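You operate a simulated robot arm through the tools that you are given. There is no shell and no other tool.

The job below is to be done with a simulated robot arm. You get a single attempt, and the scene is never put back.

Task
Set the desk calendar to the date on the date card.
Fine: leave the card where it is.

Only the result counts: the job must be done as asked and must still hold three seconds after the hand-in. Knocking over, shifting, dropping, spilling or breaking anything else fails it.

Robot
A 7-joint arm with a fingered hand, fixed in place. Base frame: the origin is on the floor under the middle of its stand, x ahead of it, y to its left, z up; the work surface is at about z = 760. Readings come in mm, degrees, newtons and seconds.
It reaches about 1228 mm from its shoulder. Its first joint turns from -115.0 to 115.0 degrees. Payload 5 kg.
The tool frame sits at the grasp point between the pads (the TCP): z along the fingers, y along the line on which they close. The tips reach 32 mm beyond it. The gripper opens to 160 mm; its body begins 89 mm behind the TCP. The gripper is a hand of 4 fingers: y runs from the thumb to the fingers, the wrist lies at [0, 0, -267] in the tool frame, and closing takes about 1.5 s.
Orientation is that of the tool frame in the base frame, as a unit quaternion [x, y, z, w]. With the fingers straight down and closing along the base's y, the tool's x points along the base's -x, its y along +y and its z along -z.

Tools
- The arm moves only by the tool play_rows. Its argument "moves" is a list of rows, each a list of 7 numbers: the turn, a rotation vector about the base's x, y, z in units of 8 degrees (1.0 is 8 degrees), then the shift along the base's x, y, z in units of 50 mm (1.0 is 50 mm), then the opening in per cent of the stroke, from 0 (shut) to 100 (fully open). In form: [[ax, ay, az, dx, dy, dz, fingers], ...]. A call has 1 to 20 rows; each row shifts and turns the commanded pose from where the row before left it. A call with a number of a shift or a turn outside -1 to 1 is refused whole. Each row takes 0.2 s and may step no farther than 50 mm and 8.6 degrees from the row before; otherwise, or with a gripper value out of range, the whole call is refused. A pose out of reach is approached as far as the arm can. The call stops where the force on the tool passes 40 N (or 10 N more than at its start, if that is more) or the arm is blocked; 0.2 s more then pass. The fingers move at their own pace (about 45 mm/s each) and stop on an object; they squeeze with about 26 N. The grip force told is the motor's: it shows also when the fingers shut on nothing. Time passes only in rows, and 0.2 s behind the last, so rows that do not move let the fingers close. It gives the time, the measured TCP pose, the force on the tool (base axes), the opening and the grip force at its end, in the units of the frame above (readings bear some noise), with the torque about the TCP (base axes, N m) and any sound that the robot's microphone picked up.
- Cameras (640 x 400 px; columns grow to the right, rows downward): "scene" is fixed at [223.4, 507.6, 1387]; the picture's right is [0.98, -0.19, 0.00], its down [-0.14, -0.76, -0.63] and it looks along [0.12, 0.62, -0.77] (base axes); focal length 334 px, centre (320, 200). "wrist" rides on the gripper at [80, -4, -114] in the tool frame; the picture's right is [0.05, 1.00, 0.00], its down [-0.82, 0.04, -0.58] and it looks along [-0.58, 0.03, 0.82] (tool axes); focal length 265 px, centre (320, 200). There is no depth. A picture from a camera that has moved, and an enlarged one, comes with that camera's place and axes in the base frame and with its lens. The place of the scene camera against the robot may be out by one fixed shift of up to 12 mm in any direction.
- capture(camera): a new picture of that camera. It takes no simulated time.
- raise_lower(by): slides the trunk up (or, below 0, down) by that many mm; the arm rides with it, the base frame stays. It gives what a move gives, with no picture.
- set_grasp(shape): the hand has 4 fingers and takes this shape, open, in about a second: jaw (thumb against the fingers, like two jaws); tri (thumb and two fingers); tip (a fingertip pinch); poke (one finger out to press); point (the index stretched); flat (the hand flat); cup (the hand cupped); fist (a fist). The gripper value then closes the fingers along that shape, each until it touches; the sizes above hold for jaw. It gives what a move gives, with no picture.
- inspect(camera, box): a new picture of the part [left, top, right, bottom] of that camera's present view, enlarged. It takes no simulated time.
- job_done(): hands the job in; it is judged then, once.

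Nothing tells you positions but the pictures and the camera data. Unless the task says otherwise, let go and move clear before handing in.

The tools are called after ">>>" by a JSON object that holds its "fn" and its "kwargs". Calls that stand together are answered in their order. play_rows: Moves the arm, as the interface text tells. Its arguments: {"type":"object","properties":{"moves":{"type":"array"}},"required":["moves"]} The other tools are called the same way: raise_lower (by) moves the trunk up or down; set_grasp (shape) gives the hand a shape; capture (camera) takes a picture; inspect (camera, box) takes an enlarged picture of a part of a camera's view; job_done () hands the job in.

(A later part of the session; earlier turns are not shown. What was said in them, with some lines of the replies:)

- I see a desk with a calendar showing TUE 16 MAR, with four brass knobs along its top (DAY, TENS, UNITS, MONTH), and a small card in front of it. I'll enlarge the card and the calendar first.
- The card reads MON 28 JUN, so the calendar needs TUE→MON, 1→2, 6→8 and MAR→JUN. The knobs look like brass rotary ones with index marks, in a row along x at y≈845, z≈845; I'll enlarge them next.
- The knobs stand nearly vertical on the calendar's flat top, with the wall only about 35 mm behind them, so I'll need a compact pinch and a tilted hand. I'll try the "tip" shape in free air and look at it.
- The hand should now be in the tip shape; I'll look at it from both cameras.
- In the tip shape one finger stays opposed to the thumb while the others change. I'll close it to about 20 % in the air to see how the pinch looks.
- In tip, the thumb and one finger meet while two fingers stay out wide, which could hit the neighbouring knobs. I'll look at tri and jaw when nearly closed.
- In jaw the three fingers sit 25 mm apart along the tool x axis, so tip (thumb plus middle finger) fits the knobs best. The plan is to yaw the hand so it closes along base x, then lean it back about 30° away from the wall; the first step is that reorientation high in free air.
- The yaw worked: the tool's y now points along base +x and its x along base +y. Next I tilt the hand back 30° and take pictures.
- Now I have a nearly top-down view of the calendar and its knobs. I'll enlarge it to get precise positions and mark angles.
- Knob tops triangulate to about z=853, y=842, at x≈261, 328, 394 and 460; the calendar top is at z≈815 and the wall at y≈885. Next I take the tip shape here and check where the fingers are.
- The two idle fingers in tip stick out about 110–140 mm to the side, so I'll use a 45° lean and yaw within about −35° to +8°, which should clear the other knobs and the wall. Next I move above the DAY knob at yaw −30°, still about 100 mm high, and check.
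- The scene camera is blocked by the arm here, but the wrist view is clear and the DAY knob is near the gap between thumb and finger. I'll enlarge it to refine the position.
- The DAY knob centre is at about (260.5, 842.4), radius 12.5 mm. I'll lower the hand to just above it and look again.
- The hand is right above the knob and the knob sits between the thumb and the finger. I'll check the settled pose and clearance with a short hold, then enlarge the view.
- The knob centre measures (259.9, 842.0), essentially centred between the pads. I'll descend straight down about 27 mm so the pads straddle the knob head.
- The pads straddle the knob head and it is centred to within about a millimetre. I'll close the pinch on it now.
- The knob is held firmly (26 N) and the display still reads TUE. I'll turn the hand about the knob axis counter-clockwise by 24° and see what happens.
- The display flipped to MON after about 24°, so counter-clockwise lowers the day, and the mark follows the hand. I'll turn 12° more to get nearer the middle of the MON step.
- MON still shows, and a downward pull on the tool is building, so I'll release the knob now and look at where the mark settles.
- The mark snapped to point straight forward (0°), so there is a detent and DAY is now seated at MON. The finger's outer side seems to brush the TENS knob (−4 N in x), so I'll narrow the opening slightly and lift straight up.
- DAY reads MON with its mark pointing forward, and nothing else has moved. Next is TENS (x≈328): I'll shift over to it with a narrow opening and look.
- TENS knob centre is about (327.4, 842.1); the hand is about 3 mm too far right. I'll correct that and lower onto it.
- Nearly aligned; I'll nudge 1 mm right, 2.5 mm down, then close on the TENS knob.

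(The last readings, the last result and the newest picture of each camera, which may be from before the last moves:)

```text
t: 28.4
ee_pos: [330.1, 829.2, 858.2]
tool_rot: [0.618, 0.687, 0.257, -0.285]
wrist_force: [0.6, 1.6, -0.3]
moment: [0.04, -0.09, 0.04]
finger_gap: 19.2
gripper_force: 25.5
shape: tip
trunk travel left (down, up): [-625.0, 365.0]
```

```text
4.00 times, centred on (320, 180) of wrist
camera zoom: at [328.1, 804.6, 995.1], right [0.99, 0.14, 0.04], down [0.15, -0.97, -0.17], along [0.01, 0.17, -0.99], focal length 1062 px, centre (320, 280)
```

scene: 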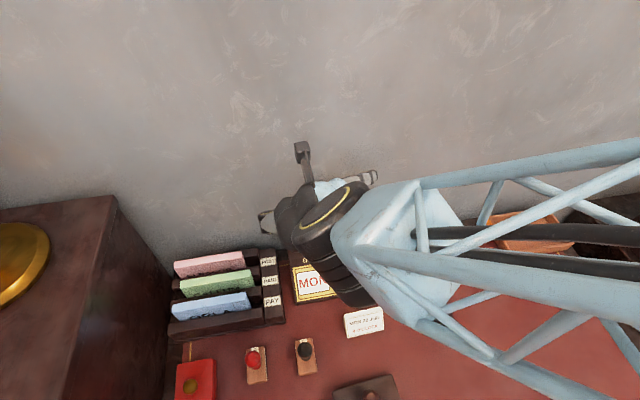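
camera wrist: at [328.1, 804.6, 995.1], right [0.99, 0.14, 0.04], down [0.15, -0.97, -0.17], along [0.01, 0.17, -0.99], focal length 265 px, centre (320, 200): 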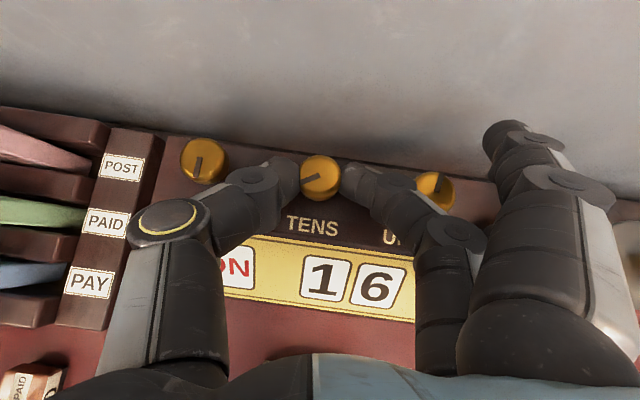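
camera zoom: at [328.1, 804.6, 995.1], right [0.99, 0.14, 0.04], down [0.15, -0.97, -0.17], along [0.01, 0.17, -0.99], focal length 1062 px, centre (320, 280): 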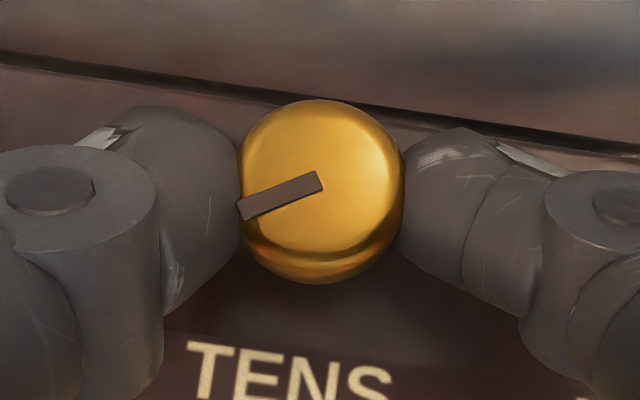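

TENS is gripped cleanly with almost no side load. I'll turn it clockwise 32° about its axis.

>>> {"fn": "play_rows", "kwargs": {"moves": [[0, 0, -1, -0.037, -0.0016, 0, 9], [0, 0, -1, -0.0369, 0.0036, 0, 9], [0, 0, -1, -0.0361, 0.0087, 0, 9], [0, 0, -1, -0.0345, 0.0136, 0, 9], [0, 0, 0, 0, 0, 0, 9]]}}

>>> {"fn": "capture", "kwargs": {"camera": "wrist"}}

>>> {"fn": "inspect", "kwargs": {"camera": "wrist", "box": [240, 130, 400, 230]}}

```text
t: 29.6
ee_pos: [321.4, 831.2, 857.0]
tool_rot: [0.783, 0.49, 0.324, -0.203]
wrist_force: [-3.6, -0.4, 1.6]
moment: [0.04, 0.03, 0.04]
finger_gap: 19.3
gripper_force: 26.1
shape: tip
trunk travel left (down, up): [-625.0, 365.0]
```

```text
taken
camera wrist: at [307.6, 810.3, 995.2], right [0.91, -0.41, 0.04], down [-0.39, -0.9, -0.17], along [0.1, 0.14, -0.99], focal length 265 px, centre (320, 200)
```

wrist: 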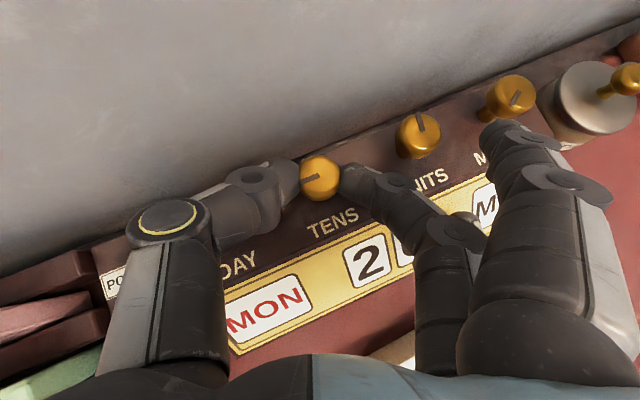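

```text
4.00 times, centred on (320, 180) of wrist
camera zoom: at [307.6, 810.3, 995.2], right [0.91, -0.41, 0.04], down [-0.39, -0.9, -0.17], along [0.1, 0.14, -0.99], focal length 1062 px, centre (320, 280)
```

zoom: 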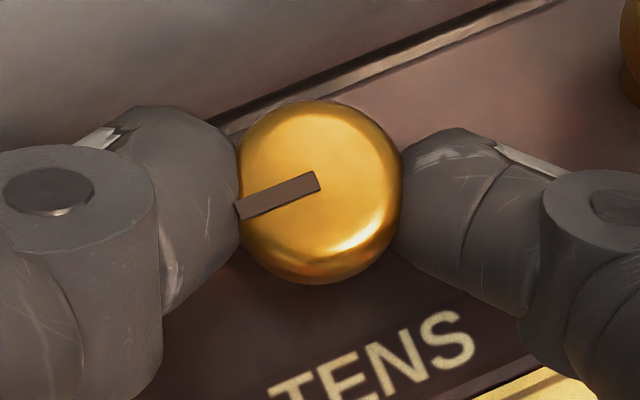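

The display now shows 2. I'll turn 9° more to get well past the midpoint, then release and see where the mark settles.

>>> {"fn": "play_rows", "kwargs": {"moves": [[0, 0, -1, -0.0323, 0.0183, 0, 9], [0, 0, -0.125, -0.0038, 0.003, 0, 9], [0, 0, 0, 0, 0, 0, 9], [0, 0, 0, 0, 0, 0, 22], [0, 0, 0, 0, 0, 0, 22], [0, 0, 0, 0, 0, 0, 22]]}}

>>> {"fn": "capture", "kwargs": {"camera": "wrist"}}

>>> {"fn": "inspect", "kwargs": {"camera": "wrist", "box": [240, 130, 400, 230]}}

```text
t: 31.0
ee_pos: [320.2, 832.4, 857.4]
tool_rot: [0.82, 0.426, 0.341, -0.176]
wrist_force: [-0.6, 0.2, 0.5]
moment: [0.0, 0.02, 0.0]
finger_gap: 34.7
gripper_force: 0.2
shape: tip
trunk travel left (down, up): [-625.0, 365.0]
```

```text
taken
camera wrist: at [304.7, 814.4, 995.9], right [0.84, -0.54, 0.04], down [-0.53, -0.83, -0.17], along [0.12, 0.12, -0.98], focal length 265 px, centre (320, 200)
```

wrist: 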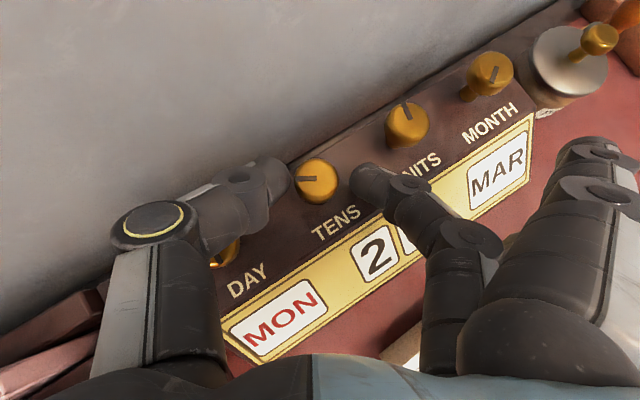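

```text
4.00 times, centred on (320, 180) of wrist
camera zoom: at [304.7, 814.4, 995.9], right [0.84, -0.54, 0.04], down [-0.53, -0.83, -0.17], along [0.12, 0.12, -0.98], focal length 1062 px, centre (320, 280)
```

zoom: 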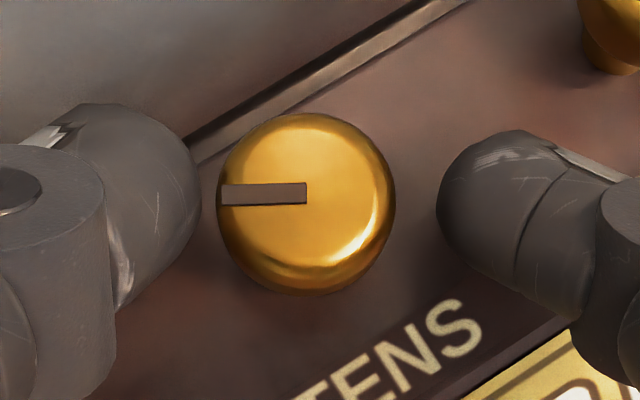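

TENS snapped on to 2 with its mark moving a full 60°, and it holds with no load. I'll lift clear and then check the jar beside the calendar before doing UNITS and MONTH.

>>> {"fn": "play_rows", "kwargs": {"moves": [[0, 0, 0, 0, 0, 0.2, 22], [0, 0, 0, 0, 0, 0.4, 22], [0, 0, 0, 0, 0, 0.6, 22], [0, 0, 0, 0, 0, 0.8, 22], [0, 0, 0, 0.6, -0.2, 0, 22], [0, 0, 0, 0.6, -0.2, 0, 22], [0, 0, 0, 0, 0, 0, 22]]}}

>>> {"fn": "capture", "kwargs": {"camera": "wrist"}}

>>> {"fn": "inspect", "kwargs": {"camera": "wrist", "box": [380, 20, 620, 170]}}

>>> {"fn": "capture", "kwargs": {"camera": "scene"}}

```text
t: 32.6
ee_pos: [376.7, 810.0, 959.9]
tool_rot: [0.819, 0.427, 0.34, -0.176]
wrist_force: [-0.2, 0.4, 0.6]
moment: [0.02, -0.02, 0.04]
finger_gap: 35.1
gripper_force: 0.1
shape: tip
trunk travel left (down, up): [-625.0, 365.0]
```

```text
taken
camera wrist: at [361.1, 792.1, 1097.2], right [0.84, -0.54, 0.04], down [-0.53, -0.83, -0.17], along [0.12, 0.12, -0.99], focal length 265 px, centre (320, 200)
```

wrist: 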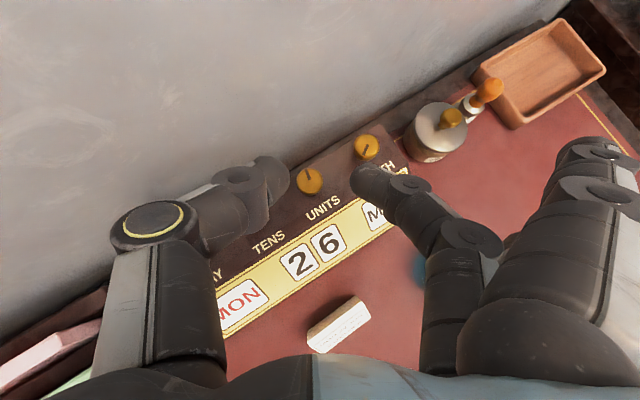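

```text
2.67 times, centred on (500, 95) of wrist
camera zoom: at [361.1, 792.1, 1097.2], right [0.84, -0.54, 0.04], down [-0.53, -0.83, -0.17], along [0.12, 0.12, -0.99], focal length 708 px, centre (-160, 480)
```

zoom: 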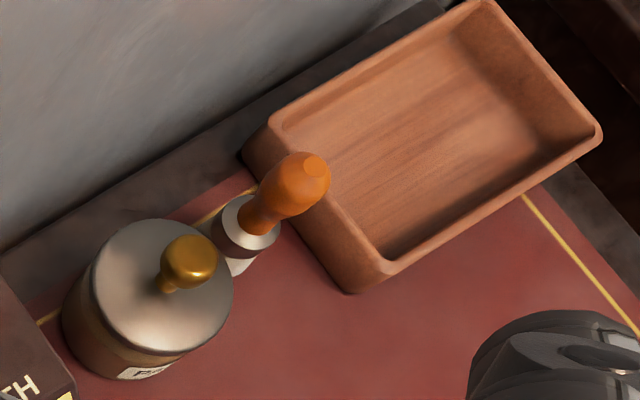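

```text
taken
```

scene: 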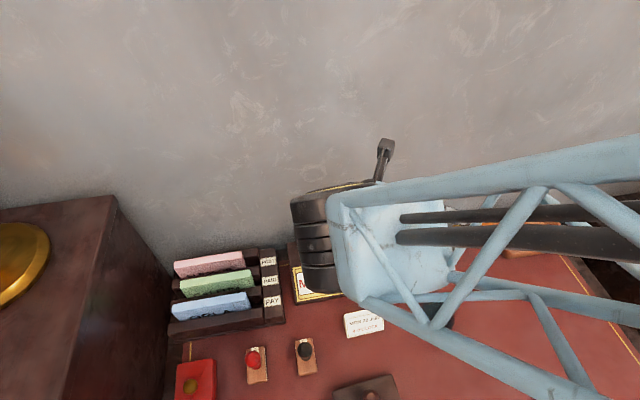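

DAY shows MON, TENS shows 2; the jar's brass knob tops out near z≈828 at (570, 825), so UNITS is clear to do the same way. I'll yaw back to +4° and move above the UNITS knob.

>>> {"fn": "play_rows", "kwargs": {"moves": [[0, 0, 0.975, 0, 0, 0, 22], [0, 0, 0.975, 0, 0, 0, 22], [0, 0, 0.975, 0, 0, 0, 22], [0, 0, 0.975, 0, 0, 0, 22], [0, 0, 0.975, 0, 0, 0, 22], [0, 0, 0, 0.166, 0.192, -0.2, 22], [0, 0, 0, 0.166, 0.192, -0.5, 22], [0, 0, 0, 0, 0, -0.66, 22], [0, 0, 0, 0, 0, 0, 22], [0, 0, 0, 0, 0, 0, 22]]}}

>>> {"fn": "capture", "kwargs": {"camera": "wrist"}}

>>> {"fn": "inspect", "kwargs": {"camera": "wrist", "box": [240, 130, 400, 230]}}

```text
t: 34.8
ee_pos: [396.2, 830.2, 891.9]
tool_rot: [0.63, 0.676, 0.261, -0.28]
wrist_force: [0.0, 0.2, 0.2]
moment: [-0.01, -0.04, 0.0]
finger_gap: 35.3
gripper_force: 0.1
shape: tip
trunk travel left (down, up): [-625.0, 365.0]
```

```text
taken
camera wrist: at [394.0, 805.6, 1029.3], right [0.99, 0.11, 0.04], down [0.11, -0.98, -0.17], along [0.02, 0.17, -0.99], focal length 265 px, centre (320, 200)
```

wrist: 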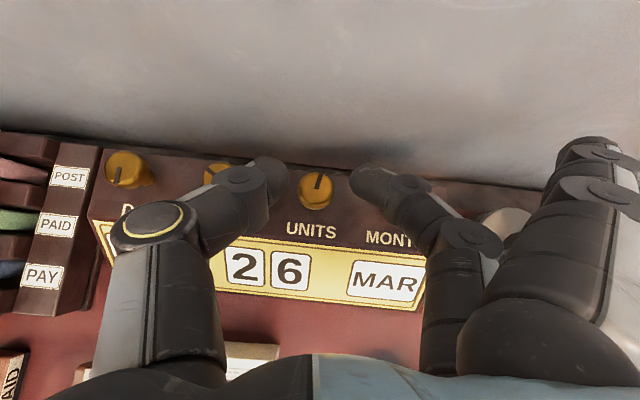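

```text
4.00 times, centred on (320, 180) of wrist
camera zoom: at [394.0, 805.6, 1029.3], right [0.99, 0.11, 0.04], down [0.11, -0.98, -0.17], along [0.02, 0.17, -0.99], focal length 1062 px, centre (320, 280)
```

zoom: 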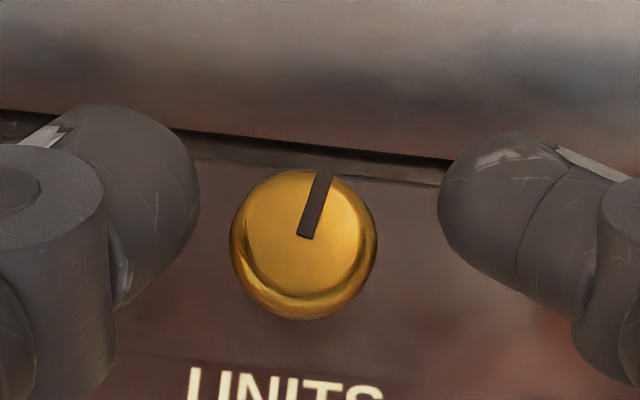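

UNITS knob centre is about (394.0, 842.3). I'll lower onto it, check, then close.

>>> {"fn": "play_rows", "kwargs": {"moves": [[0, 0, 0, -0.028, -0.02, 0, 22], [0, 0, 0, 0, 0, -0.2, 22], [0, 0, 0, 0, 0, -0.25, 22], [0, 0, 0, 0, 0, -0.22, 22], [0, 0, 0, 0, 0, 0, 22], [0, 0, 0, 0, 0, 0, 22]]}}

>>> {"fn": "capture", "kwargs": {"camera": "wrist"}}

>>> {"fn": "inspect", "kwargs": {"camera": "wrist", "box": [240, 130, 400, 230]}}

```text
t: 36.2
ee_pos: [393.7, 828.5, 856.1]
tool_rot: [0.629, 0.677, 0.26, -0.281]
wrist_force: [-0.8, -0.4, 0.7]
moment: [-0.02, 0.01, -0.06]
finger_gap: 34.6
gripper_force: 0.1
shape: tip
trunk travel left (down, up): [-625.0, 365.0]
```

```text
taken
camera wrist: at [393.3, 804.7, 994.2], right [0.99, 0.11, 0.04], down [0.11, -0.98, -0.17], along [0.02, 0.17, -0.99], focal length 265 px, centre (320, 200)
```

wrist: 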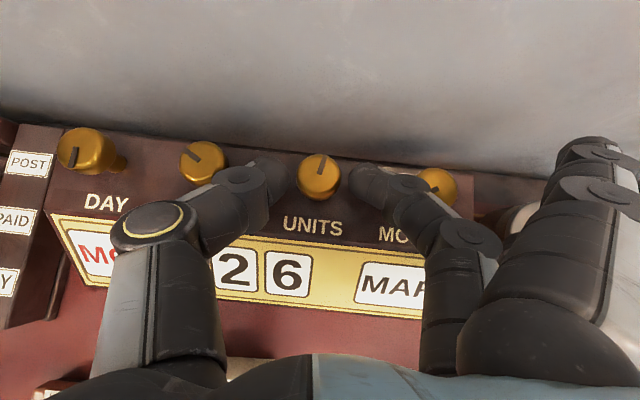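

```text
4.00 times, centred on (320, 180) of wrist
camera zoom: at [393.3, 804.7, 994.2], right [0.99, 0.11, 0.04], down [0.11, -0.98, -0.17], along [0.02, 0.17, -0.99], focal length 1062 px, centre (320, 280)
```

zoom: 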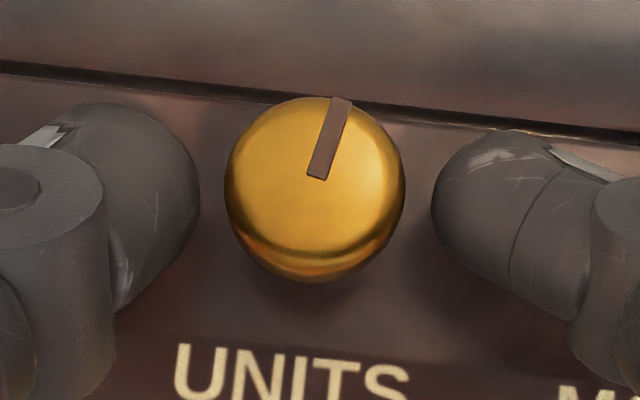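

The knob is centred between the pads; I'll close on it.

>>> {"fn": "play_rows", "kwargs": {"moves": [[0, 0, 0, 0, 0, 0, 9], [0, 0, 0, 0, 0, 0, 9], [0, 0, 0, 0, 0, 0, 9], [0, 0, 0, 0, 0, 0, 9]]}}

>>> {"fn": "capture", "kwargs": {"camera": "wrist"}}

```text
t: 37.2
ee_pos: [394.4, 829.7, 857.2]
tool_rot: [0.63, 0.676, 0.261, -0.28]
wrist_force: [0.3, 1.4, -0.3]
moment: [0.01, -0.07, -0.03]
finger_gap: 19.4
gripper_force: 26.2
shape: tip
trunk travel left (down, up): [-625.0, 365.0]
```

```text
taken
camera wrist: at [393.6, 804.7, 994.3], right [0.99, 0.11, 0.04], down [0.11, -0.98, -0.17], along [0.02, 0.17, -0.99], focal length 265 px, centre (320, 200)
```

wrist: 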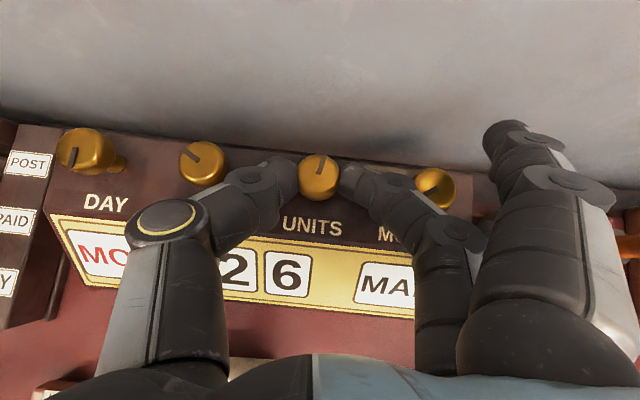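

UNITS is gripped with negligible side load. I'll turn it clockwise 32° (about one step) and check.

>>> {"fn": "play_rows", "kwargs": {"moves": [[0, 0, -1, -0.0364, -0.0008, 0, 9], [0, 0, -1, -0.0362, 0.0043, 0, 9], [0, 0, -1, -0.0352, 0.0092, 0, 9], [0, 0, -1, -0.0336, 0.0141, 0, 9], [0, 0, 0, 0, 0, 0, 9]]}}

>>> {"fn": "capture", "kwargs": {"camera": "wrist"}}

>>> {"fn": "inspect", "kwargs": {"camera": "wrist", "box": [240, 130, 400, 230]}}

```text
t: 38.4
ee_pos: [385.9, 830.6, 856.8]
tool_rot: [0.792, 0.476, 0.328, -0.197]
wrist_force: [-4.1, -6.3, 1.0]
moment: [-0.11, 0.05, 0.01]
finger_gap: 19.5
gripper_force: 25.6
shape: tip
trunk travel left (down, up): [-625.0, 365.0]
```

```text
taken
camera wrist: at [373.2, 811.3, 994.4], right [0.9, -0.44, 0.04], down [-0.43, -0.89, -0.17], along [0.11, 0.14, -0.99], focal length 265 px, centre (320, 200)
```

wrist: 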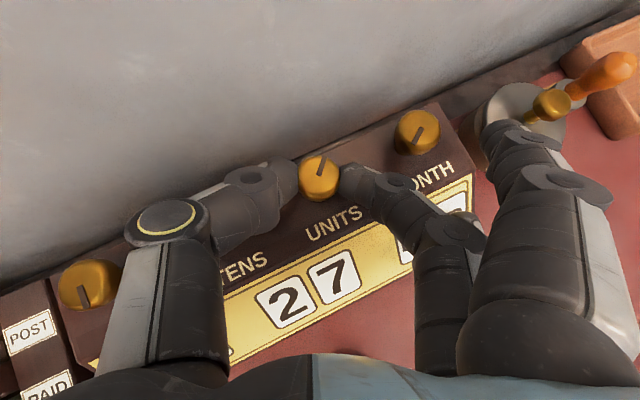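

```text
4.00 times, centred on (320, 180) of wrist
camera zoom: at [373.2, 811.3, 994.4], right [0.9, -0.44, 0.04], down [-0.43, -0.89, -0.17], along [0.11, 0.14, -0.99], focal length 1062 px, centre (320, 280)
```

zoom: 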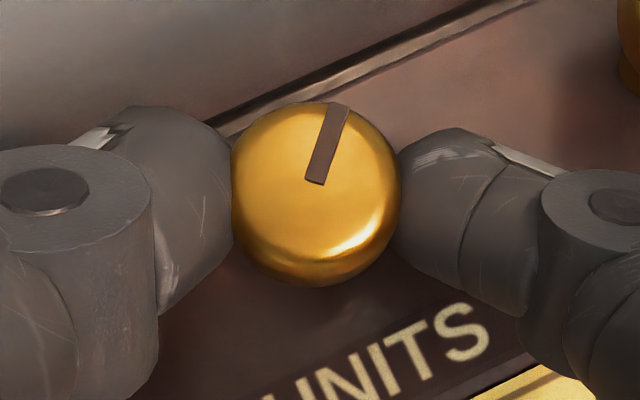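

The display reads 27. I'll release, let the detent settle, and check the mark before swinging back for the second step.

>>> {"fn": "play_rows", "kwargs": {"moves": [[0, 0, 0, 0, 0, 0, 22], [0, 0, 0, 0, 0, 0, 22], [0, 0, 0, 0, 0, 0, 22]]}}

>>> {"fn": "capture", "kwargs": {"camera": "wrist"}}

>>> {"fn": "inspect", "kwargs": {"camera": "wrist", "box": [240, 130, 400, 230]}}

```text
t: 39.2
ee_pos: [389.0, 831.2, 856.0]
tool_rot: [0.792, 0.476, 0.328, -0.196]
wrist_force: [0.3, -0.1, -0.1]
moment: [-0.03, 0.0, 0.0]
finger_gap: 35.0
gripper_force: 0.0
shape: tip
trunk travel left (down, up): [-625.0, 365.0]
```

```text
taken
camera wrist: at [374.9, 811.5, 994.3], right [0.9, -0.44, 0.04], down [-0.42, -0.89, -0.17], along [0.11, 0.14, -0.98], focal length 265 px, centre (320, 200)
```

wrist: 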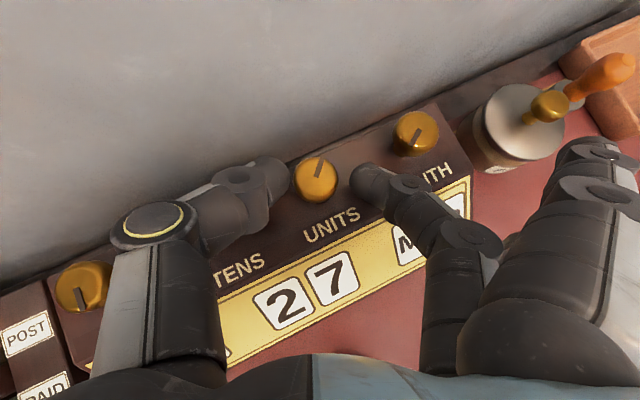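

```text
4.00 times, centred on (320, 180) of wrist
camera zoom: at [374.9, 811.5, 994.3], right [0.9, -0.44, 0.04], down [-0.42, -0.89, -0.17], along [0.11, 0.14, -0.98], focal length 1062 px, centre (320, 280)
```

zoom: 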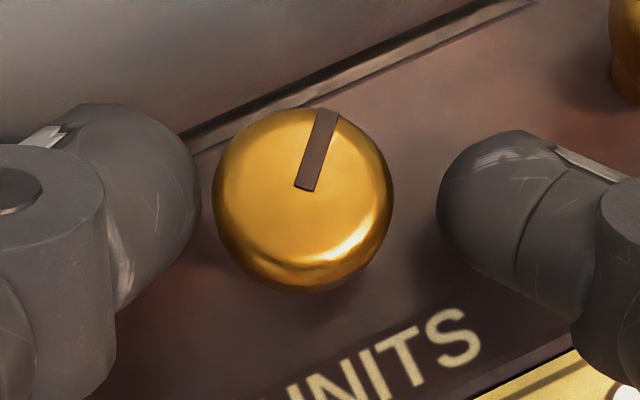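

27 is seated with no load. I'll swing the open hand back to +4° around the knob for the second step.

>>> {"fn": "play_rows", "kwargs": {"moves": [[0, 0, 1, 0.008, -0.016, 0, 22], [0, 0, 1, 0.028, -0.014, 0, 22], [0, 0, 1, 0.034, -0.006, 0, 22], [0, 0, 1, 0.034, 0, 0, 22], [0, 0, 0, 0, 0, 0, 22], [0, 0, 0, 0, 0, 0, 22]]}}

>>> {"fn": "capture", "kwargs": {"camera": "wrist"}}

>>> {"fn": "inspect", "kwargs": {"camera": "wrist", "box": [240, 130, 400, 230]}}

```text
t: 40.6
ee_pos: [392.4, 828.6, 855.5]
tool_rot: [0.63, 0.676, 0.261, -0.28]
wrist_force: [1.0, 0.4, 0.5]
moment: [-0.02, -0.01, -0.02]
finger_gap: 35.2
gripper_force: 0.1
shape: tip
trunk travel left (down, up): [-625.0, 365.0]
```

```text
taken
camera wrist: at [391.4, 804.1, 994.0], right [0.99, 0.11, 0.04], down [0.11, -0.98, -0.17], along [0.02, 0.17, -0.99], focal length 265 px, centre (320, 200)
```

wrist: 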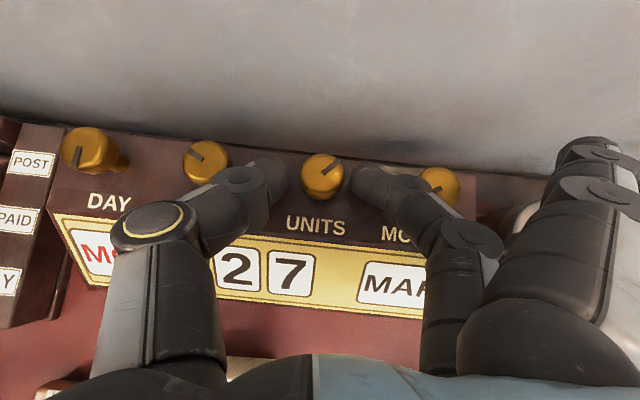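

```text
4.00 times, centred on (320, 180) of wrist
camera zoom: at [391.4, 804.1, 994.0], right [0.99, 0.11, 0.04], down [0.11, -0.98, -0.17], along [0.02, 0.17, -0.99], focal length 1062 px, centre (320, 280)
```

zoom: 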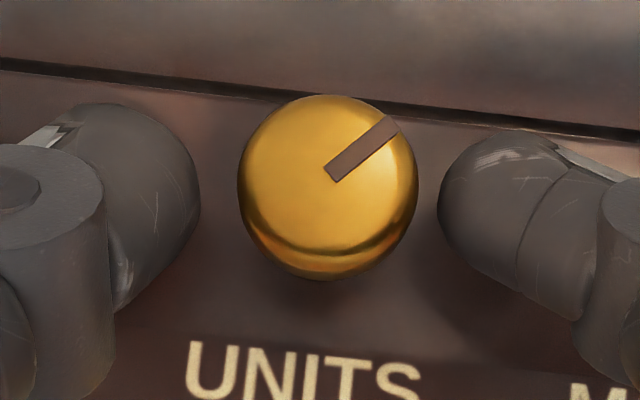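

UNITS holds at 7, step ≈32°. I'll nudge 1.3 mm right, close, and turn clockwise another 32°.

>>> {"fn": "play_rows", "kwargs": {"moves": [[0, 0, 0, 0.028, 0.01, 0, 22], [0, 0, 0, 0, 0, 0, 22], [0, 0, 0, 0, 0, 0, 9], [0, 0, 0, 0, 0, 0, 9], [0, 0, 0, 0, 0, 0, 9], [0, 0, 0, 0, 0, 0, 9], [0, 0, -1, -0.0364, -0.0008, 0, 9], [0, 0, -1, -0.0362, 0.0043, 0, 9], [0, 0, -1, -0.0352, 0.0092, 0, 9], [0, 0, -1, -0.0336, 0.0141, 0, 9], [0, 0, 0, 0, 0, 0, 9]]}}

>>> {"fn": "capture", "kwargs": {"camera": "wrist"}}

```text
t: 43.0
ee_pos: [386.0, 831.9, 856.0]
tool_rot: [0.792, 0.475, 0.329, -0.196]
wrist_force: [-1.3, 2.2, 3.4]
moment: [0.08, 0.02, 0.01]
finger_gap: 19.6
gripper_force: 26.5
shape: tip
trunk travel left (down, up): [-625.0, 365.0]
```

```text
taken
camera wrist: at [372.8, 811.9, 993.9], right [0.9, -0.44, 0.04], down [-0.43, -0.89, -0.17], along [0.11, 0.14, -0.98], focal length 265 px, centre (320, 200)
```

wrist: 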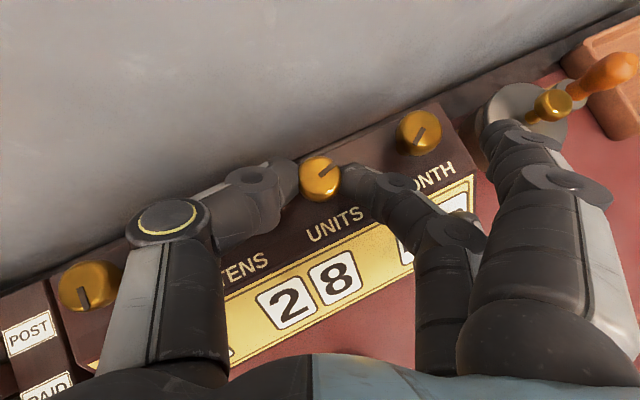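

The display reads 28. I'll release the knob and check that it settles on 8.

>>> {"fn": "play_rows", "kwargs": {"moves": [[0, 0, 0, 0, 0, 0, 22], [0, 0, 0, 0, 0, 0, 22], [0, 0, 0, 0, 0, 0, 22]]}}

>>> {"fn": "inspect", "kwargs": {"camera": "wrist", "box": [200, 100, 520, 340]}}

```text
t: 43.8
ee_pos: [386.8, 830.2, 855.2]
tool_rot: [0.792, 0.476, 0.328, -0.197]
wrist_force: [0.4, -1.0, 1.0]
moment: [0.01, 0.0, -0.03]
finger_gap: 34.4
gripper_force: 0.0
shape: tip
trunk travel left (down, up): [-625.0, 365.0]
```

```text
1.67 times, centred on (360, 220) of wrist
camera zoom: at [373.8, 811.3, 993.1], right [0.9, -0.44, 0.04], down [-0.43, -0.89, -0.17], along [0.11, 0.14, -0.99], focal length 442 px, centre (253, 167)
```

zoom: 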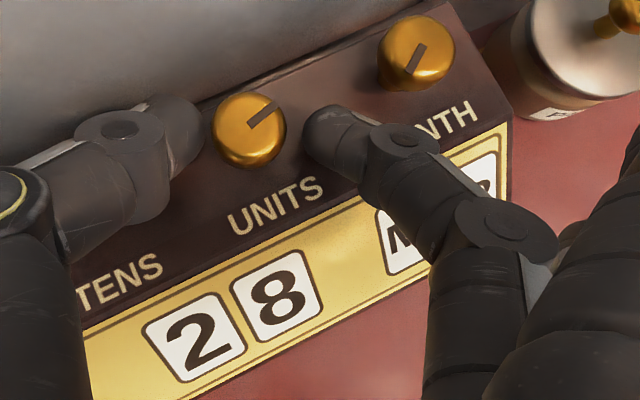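

28 is set and holding. I'll lift clear, yaw to −8° (to keep the idle fingers in front of the jar's knob) and move above the MONTH knob.

>>> {"fn": "play_rows", "kwargs": {"moves": [[0, 0, 0, 0, 0, 0.2, 22], [0, 0, 0, 0, 0, 0.4, 22], [0, 0, 0, 0, 0, 0.6, 22], [0, 0, 0, 0, 0, 0.8, 22], [0, 0, 0.8333, 0, 0, 0, 22], [0, 0, 0.8333, 0, 0, 0, 22], [0, 0, 0.8334, 0, 0, 0, 22], [0, 0, 0, 0.69, -0.019, 0, 22], [0, 0, 0, 0.69, -0.019, 0, 22], [0, 0, 0, 0, 0, -0.6, 22], [0, 0, 0, 0, 0, -0.66, 22], [0, 0, 0, 0, 0, 0, 22], [0, 0, 0, 0, 0, 0, 22]]}}

>>> {"fn": "capture", "kwargs": {"camera": "wrist"}}

>>> {"fn": "inspect", "kwargs": {"camera": "wrist", "box": [240, 130, 400, 230]}}

```text
t: 46.6
ee_pos: [457.6, 830.2, 893.8]
tool_rot: [0.697, 0.607, 0.289, -0.251]
wrist_force: [-0.8, 0.0, 0.3]
moment: [0.02, -0.01, -0.01]
finger_gap: 35.3
gripper_force: 0.0
shape: tip
trunk travel left (down, up): [-625.0, 365.0]
```

```text
taken
camera wrist: at [451.3, 806.6, 1030.6], right [0.99, -0.1, 0.04], down [-0.09, -0.98, -0.17], along [0.05, 0.16, -0.99], focal length 265 px, centre (320, 200)
```

wrist: 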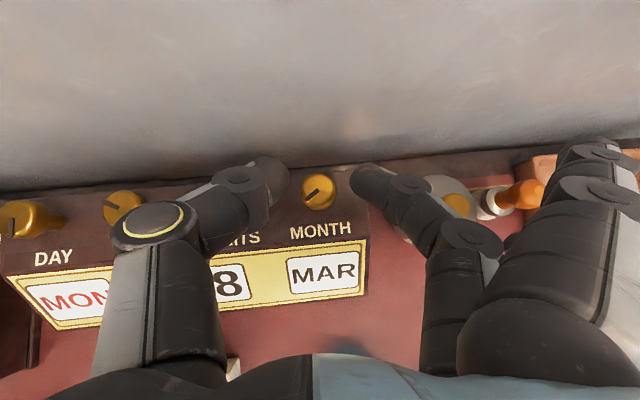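

```text
4.00 times, centred on (320, 180) of wrist
camera zoom: at [451.3, 806.6, 1030.6], right [0.99, -0.1, 0.04], down [-0.09, -0.98, -0.17], along [0.05, 0.16, -0.99], focal length 1062 px, centre (320, 280)
```

zoom: 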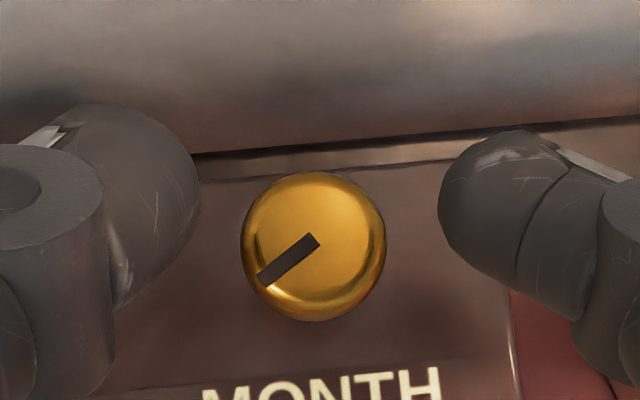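

MONTH knob centre is about (459.8, 841.8). I'll yaw to −12° for extra clearance from the jar and lower onto it.

>>> {"fn": "play_rows", "kwargs": {"moves": [[0, 0, -0.5, -0.032, -0.022, 0, 22], [0, 0, 0, 0, 0, -0.2, 22], [0, 0, 0, 0, 0, -0.25, 22], [0, 0, 0, 0, 0, -0.25, 22], [0, 0, 0, 0, 0, 0, 22], [0, 0, 0, 0, 0, 0, 22]]}}

>>> {"fn": "capture", "kwargs": {"camera": "wrist"}}

>>> {"fn": "inspect", "kwargs": {"camera": "wrist", "box": [240, 130, 400, 230]}}

```text
t: 48.0
ee_pos: [455.6, 829.0, 857.3]
tool_rot: [0.718, 0.581, 0.297, -0.241]
wrist_force: [0.3, -0.5, 0.4]
moment: [-0.02, -0.01, 0.03]
finger_gap: 35.0
gripper_force: 0.1
shape: tip
trunk travel left (down, up): [-625.0, 365.0]
```

```text
taken
camera wrist: at [447.5, 805.8, 994.6], right [0.98, -0.17, 0.04], down [-0.16, -0.97, -0.17], along [0.06, 0.16, -0.99], focal length 265 px, centre (320, 200)
```

wrist: 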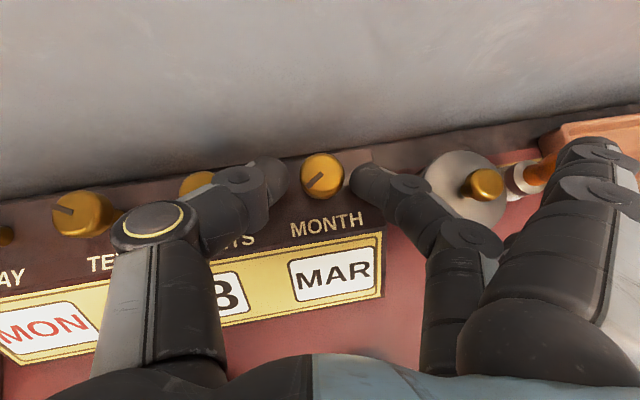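

```text
4.00 times, centred on (320, 180) of wrist
camera zoom: at [447.5, 805.8, 994.6], right [0.98, -0.17, 0.04], down [-0.16, -0.97, -0.17], along [0.06, 0.16, -0.99], focal length 1062 px, centre (320, 280)
```

zoom: 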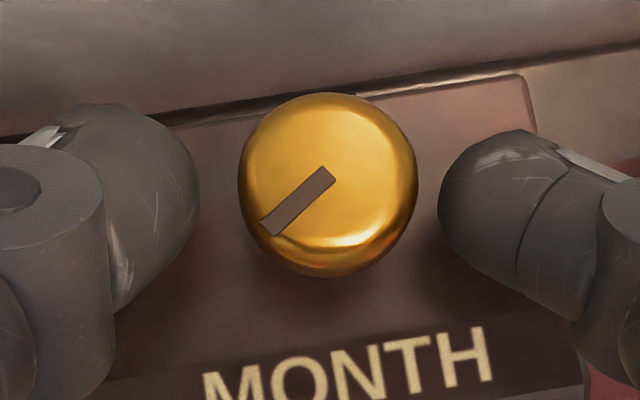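

MAR is showing and the knob is centred. I'll close on it and turn clockwise 24°.

>>> {"fn": "play_rows", "kwargs": {"moves": [[0, 0, 0, 0.016, 0, 0, 22], [0, 0, 0, 0, 0, 0, 22], [0, 0, 0, 0, 0, 0, 9], [0, 0, 0, 0, 0, 0, 9], [0, 0, 0, 0, 0, 0, 9], [0, 0, 0, 0, 0, 0, 9], [0, 0, -1, -0.0365, 0.0107, 0, 9], [0, 0, -1, -0.0346, 0.0156, 0, 9], [0, 0, -1, -0.0321, 0.0203, 0, 9], [0, 0, 0, 0, 0, 0, 9]]}}

>>> {"fn": "capture", "kwargs": {"camera": "wrist"}}

>>> {"fn": "inspect", "kwargs": {"camera": "wrist", "box": [240, 130, 400, 230]}}

```text
t: 50.2
ee_pos: [449.7, 832.2, 857.8]
tool_rot: [0.823, 0.42, 0.341, -0.174]
wrist_force: [-3.6, 2.1, -0.6]
moment: [0.02, 0.07, 0.08]
finger_gap: 19.0
gripper_force: 25.6
shape: tip
trunk travel left (down, up): [-625.0, 365.0]
```

```text
taken
camera wrist: at [434.2, 814.0, 995.0], right [0.83, -0.56, 0.04], down [-0.54, -0.82, -0.17], along [0.12, 0.12, -0.99], focal length 265 px, centre (320, 200)
```

wrist: 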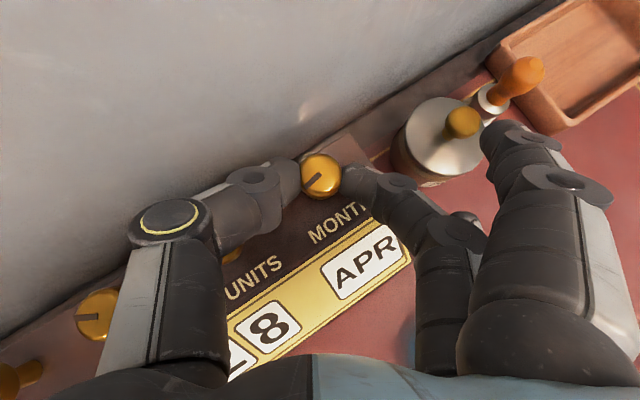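

```text
4.00 times, centred on (320, 180) of wrist
camera zoom: at [434.2, 814.0, 995.0], right [0.83, -0.56, 0.04], down [-0.54, -0.82, -0.17], along [0.12, 0.12, -0.99], focal length 1062 px, centre (320, 280)
```

zoom: 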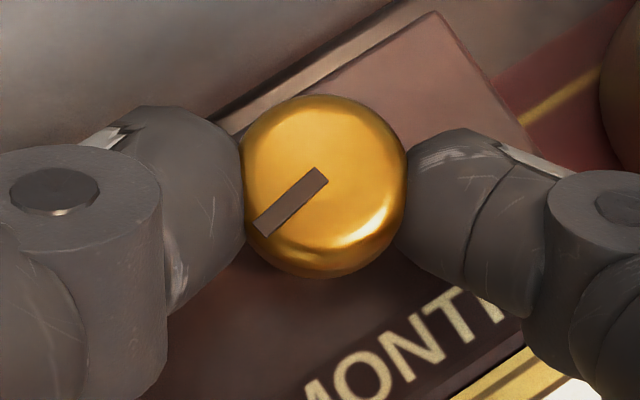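

APR is showing. I'll release, let it settle, and swing the open hand back to −12°.

>>> {"fn": "play_rows", "kwargs": {"moves": [[0, 0, 0, 0, 0, 0, 22], [0, 0, 0, 0, 0, 0, 22], [0, 0, 0, 0, 0, 0, 22], [0, 0, 1, 0.0321, -0.0203, 0, 22], [0, 0, 1, 0.0346, -0.0156, 0, 22], [0, 0, 1, 0.0365, -0.0107, 0, 22], [0, 0, 0, 0, 0, 0, 22], [0, 0, 0, 0, 0, 0, 22]]}}

>>> {"fn": "capture", "kwargs": {"camera": "wrist"}}

>>> {"fn": "inspect", "kwargs": {"camera": "wrist", "box": [240, 130, 400, 230]}}

```text
t: 52.0
ee_pos: [455.7, 829.8, 858.0]
tool_rot: [0.718, 0.582, 0.297, -0.241]
wrist_force: [0.1, -0.7, 0.7]
moment: [-0.01, 0.0, 0.0]
finger_gap: 34.9
gripper_force: 0.0
shape: tip
trunk travel left (down, up): [-625.0, 365.0]
```

```text
taken
camera wrist: at [448.1, 806.2, 996.1], right [0.98, -0.17, 0.04], down [-0.16, -0.97, -0.17], along [0.06, 0.16, -0.99], focal length 265 px, centre (320, 200)
```

wrist: 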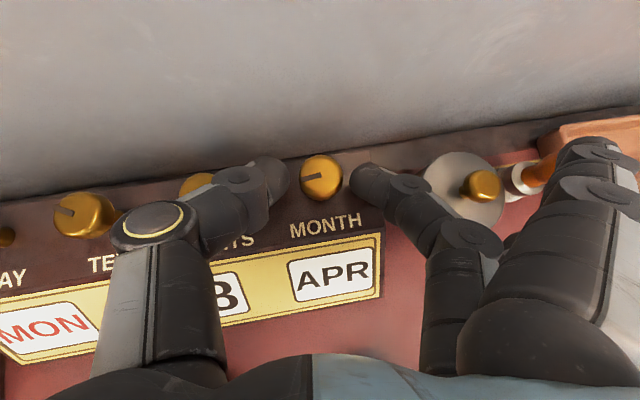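

```text
4.00 times, centred on (320, 180) of wrist
camera zoom: at [448.1, 806.2, 996.1], right [0.98, -0.17, 0.04], down [-0.16, -0.97, -0.17], along [0.06, 0.16, -0.99], focal length 1062 px, centre (320, 280)
```

zoom: 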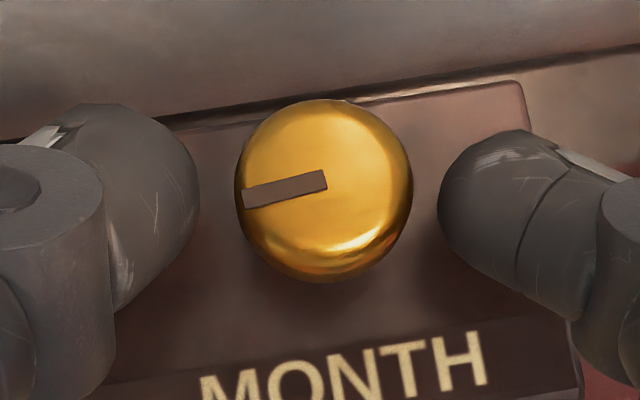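

APR is seated, step ≈27.5°. Same stroke again for MAY, lowering 1 mm to keep the grip height.

>>> {"fn": "play_rows", "kwargs": {"moves": [[0, 0, 0, 0.008, 0, -0.025, 22], [0, 0, 0, 0, 0, 0, 22], [0, 0, 0, 0, 0, 0, 9], [0, 0, 0, 0, 0, 0, 9], [0, 0, 0, 0, 0, 0, 9], [0, 0, 0, 0, 0, 0, 9], [0, 0, -1, -0.0365, 0.0107, 0, 9], [0, 0, -1, -0.0346, 0.0156, 0, 9], [0, 0, -1, -0.0321, 0.0203, 0, 9], [0, 0, 0, 0, 0, 0, 9]]}}

>>> {"fn": "capture", "kwargs": {"camera": "wrist"}}

```text
t: 54.2
ee_pos: [450.9, 831.4, 857.2]
tool_rot: [0.823, 0.419, 0.341, -0.174]
wrist_force: [3.1, 7.8, 2.4]
moment: [0.14, -0.03, 0.04]
finger_gap: 19.1
gripper_force: 26.1
shape: tip
trunk travel left (down, up): [-625.0, 365.0]
```

```text
taken
camera wrist: at [433.9, 814.0, 995.0], right [0.83, -0.56, 0.04], down [-0.55, -0.82, -0.17], along [0.12, 0.12, -0.98], focal length 265 px, centre (320, 200)
```

wrist: 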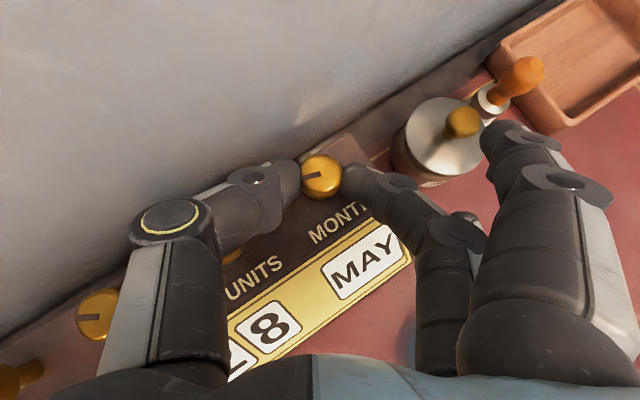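

MAY is showing. I'll release, settle, and swing back for the last step.

>>> {"fn": "play_rows", "kwargs": {"moves": [[0, 0, 0, 0, 0, 0, 22], [0, 0, 0, 0, 0, 0, 22], [0, 0, 0, 0, 0, 0, 22], [0, 0, 1, 0.0321, -0.0203, 0, 22], [0, 0, 1, 0.0346, -0.0156, 0, 22], [0, 0, 1, 0.0365, -0.0107, 0, 22], [0, 0, 0, 0, 0, 0, 22], [0, 0, 0, 0, 0, 0, 22]]}}

>>> {"fn": "capture", "kwargs": {"camera": "wrist"}}

>>> {"fn": "inspect", "kwargs": {"camera": "wrist", "box": [240, 130, 400, 230]}}

```text
t: 56.0
ee_pos: [455.8, 827.1, 857.1]
tool_rot: [0.718, 0.581, 0.298, -0.24]
wrist_force: [0.0, -0.4, -0.3]
moment: [-0.01, -0.02, 0.02]
finger_gap: 34.9
gripper_force: 0.1
shape: tip
trunk travel left (down, up): [-625.0, 365.0]
```

```text
taken
camera wrist: at [447.6, 804.7, 994.9], right [0.98, -0.17, 0.04], down [-0.16, -0.97, -0.17], along [0.06, 0.16, -0.99], focal length 265 px, centre (320, 200)
```

wrist: 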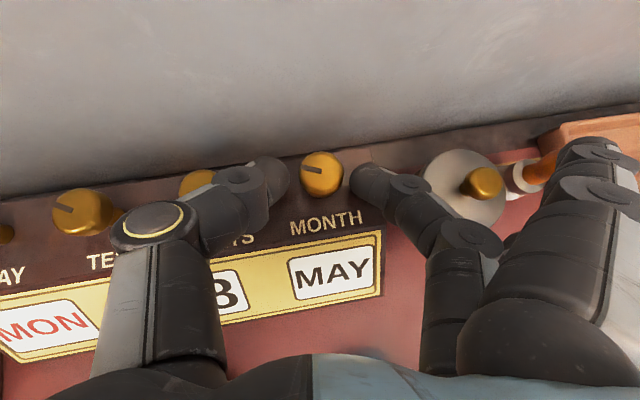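

```text
4.00 times, centred on (320, 180) of wrist
camera zoom: at [447.6, 804.7, 994.9], right [0.98, -0.17, 0.04], down [-0.16, -0.97, -0.17], along [0.06, 0.16, -0.99], focal length 1062 px, centre (320, 280)
```

zoom: 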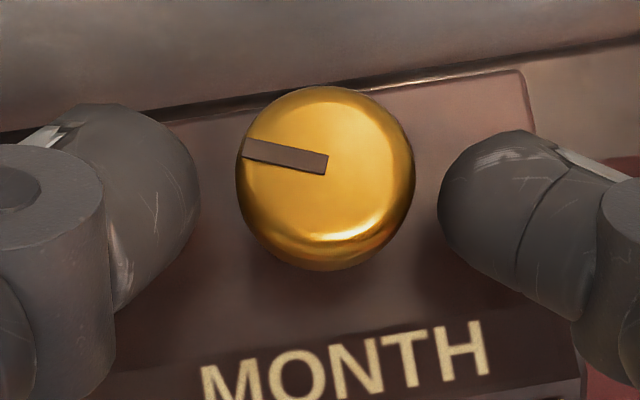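

MAY is seated. I'll correct 1.3 mm toward the wall, close, and do the last stroke for JUN.

>>> {"fn": "play_rows", "kwargs": {"moves": [[0, 0, 0, 0.01, 0.026, 0, 22], [0, 0, 0, 0, 0, 0, 22], [0, 0, 0, 0, 0, 0, 9], [0, 0, 0, 0, 0, 0, 9], [0, 0, 0, 0, 0, 0, 9], [0, 0, 0, 0, 0, 0, 9], [0, 0, -1, -0.0365, 0.0107, 0, 9], [0, 0, -1, -0.0346, 0.0156, 0, 9], [0, 0, -1, -0.0321, 0.0203, 0, 9], [0, 0, 0, 0, 0, 0, 9]]}}

>>> {"fn": "capture", "kwargs": {"camera": "wrist"}}

```text
t: 58.2
ee_pos: [451.4, 831.3, 858.1]
tool_rot: [0.823, 0.42, 0.341, -0.174]
wrist_force: [-2.4, -3.6, 2.3]
moment: [0.03, -0.02, -0.01]
finger_gap: 19.7
gripper_force: 26.2
shape: tip
trunk travel left (down, up): [-625.0, 365.0]
```

```text
taken
camera wrist: at [434.5, 814.3, 994.5], right [0.83, -0.56, 0.04], down [-0.55, -0.82, -0.17], along [0.12, 0.12, -0.98], focal length 265 px, centre (320, 200)
```

wrist: 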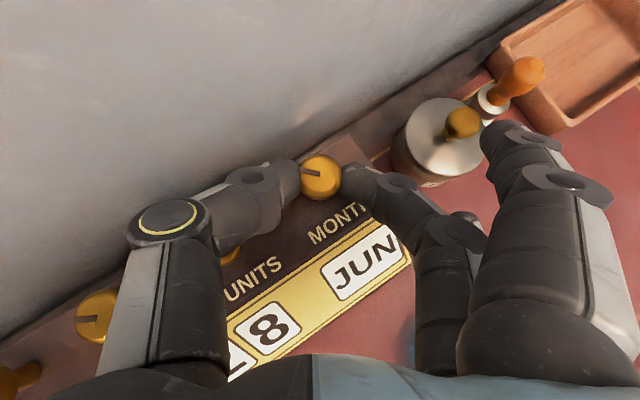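

JUN is showing. I'll release, let it settle, then lift straight up clear of the knob and back away from the wall.

>>> {"fn": "play_rows", "kwargs": {"moves": [[0, 0, 0, 0, 0, 0, 22], [0, 0, 0, 0, 0, 0, 22], [0, 0, 0, 0, 0, 0, 22], [0, 0, 0, 0, 0, 0.2, 22], [0, 0, 0, 0, 0, 0.4, 22], [0, 0, 0, 0, 0, 0.6, 22], [0, 0, 0, 0, 0, 0.8, 22], [0, 0, 0, 0, -0.4, 0.8, 22], [0, 0, 0, 0, -0.5, 0.8, 22], [0, 0, 0, 0, -0.5, 0.8, 22], [0, 0, 0, 0, 0, 0, 22]]}}

>>> {"fn": "capture", "kwargs": {"camera": "wrist"}}

>>> {"fn": "capture", "kwargs": {"camera": "scene"}}

```text
t: 60.6
ee_pos: [450.1, 760.5, 1073.5]
tool_rot: [0.823, 0.42, 0.34, -0.174]
wrist_force: [0.2, 0.9, -0.4]
moment: [-0.02, -0.01, 0.0]
finger_gap: 34.7
gripper_force: 0.1
shape: tip
trunk travel left (down, up): [-625.0, 365.0]
```

```text
taken
camera wrist: at [434.2, 743.6, 1212.5], right [0.83, -0.56, 0.04], down [-0.54, -0.82, -0.17], along [0.12, 0.12, -0.99], focal length 265 px, centre (320, 200)
```

wrist: 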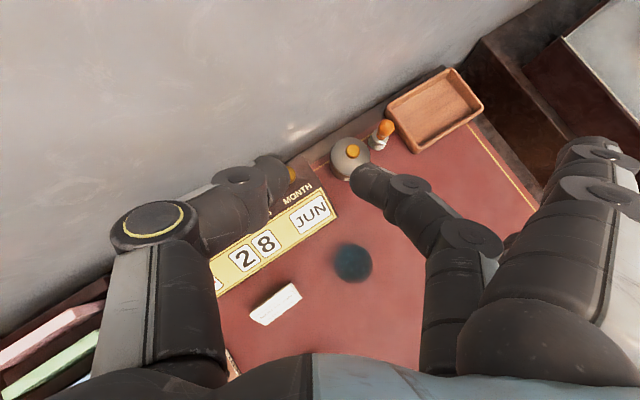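

```text
taken
```

scene: 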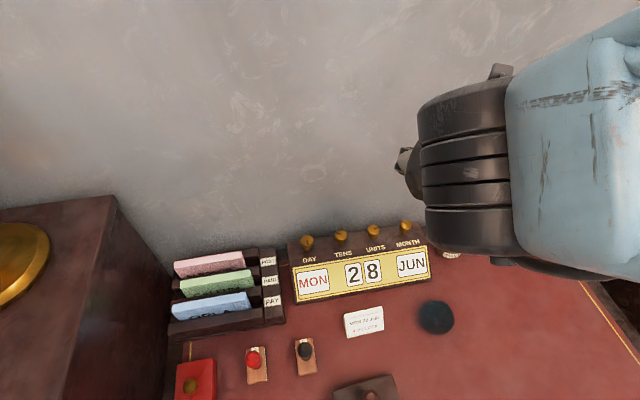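

The calendar appears to read MON 28 JUN, with the arm clear. I'll enlarge it to verify the marks and that nothing has shifted.

>>> {"fn": "inspect", "kwargs": {"camera": "scene", "box": [275, 210, 445, 310]}}

>>> {"fn": "inspect", "kwargs": {"camera": "scene", "box": [335, 295, 395, 345]}}

```text
3.76 times, centred on (360, 260) of scene
camera zoom: at [223.4, 507.6, 1387.0], right [0.98, -0.19, 0.0], down [-0.14, -0.76, -0.63], along [0.12, 0.62, -0.77], focal length 1258 px, centre (169, -26)
```

zoom: 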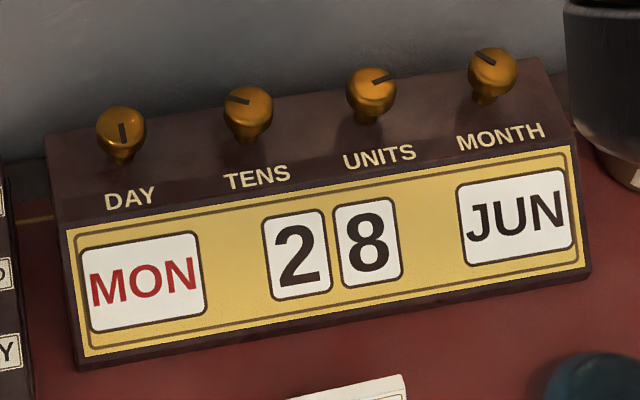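

```text
8.00 times, centred on (365, 320) of scene
camera zoom: at [223.4, 507.6, 1387.0], right [0.98, -0.19, 0.0], down [-0.14, -0.76, -0.63], along [0.12, 0.62, -0.77], focal length 2673 px, centre (-40, -760)
```

zoom: 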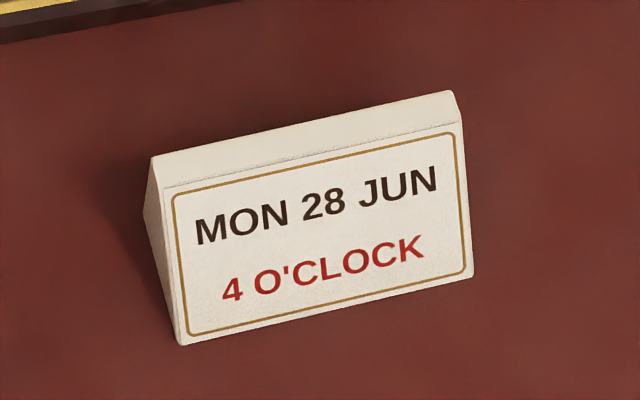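

The calendar reads MON 28 JUN, matching the card. The calendar and card are where they were at the start, and the hand is open and well clear, so I'm handing in.

>>> {"fn": "job_done", "kwargs": {}}

```text
The job is handed in.
```

The desk calendar now reads MON 28 JUN, the date on the card, and I've handed the job in.

I turned each of the four knobs with a fingertip pinch and let it click into place. When I checked before handing in, all four readings were holding. The calendar and the card hadn't moved, and the hand was open and well clear.

One small contact happened along the way: while I was releasing the DAY knob, a finger probably brushed the TENS knob with about 4 N. It didn't change the reading or shift anything.
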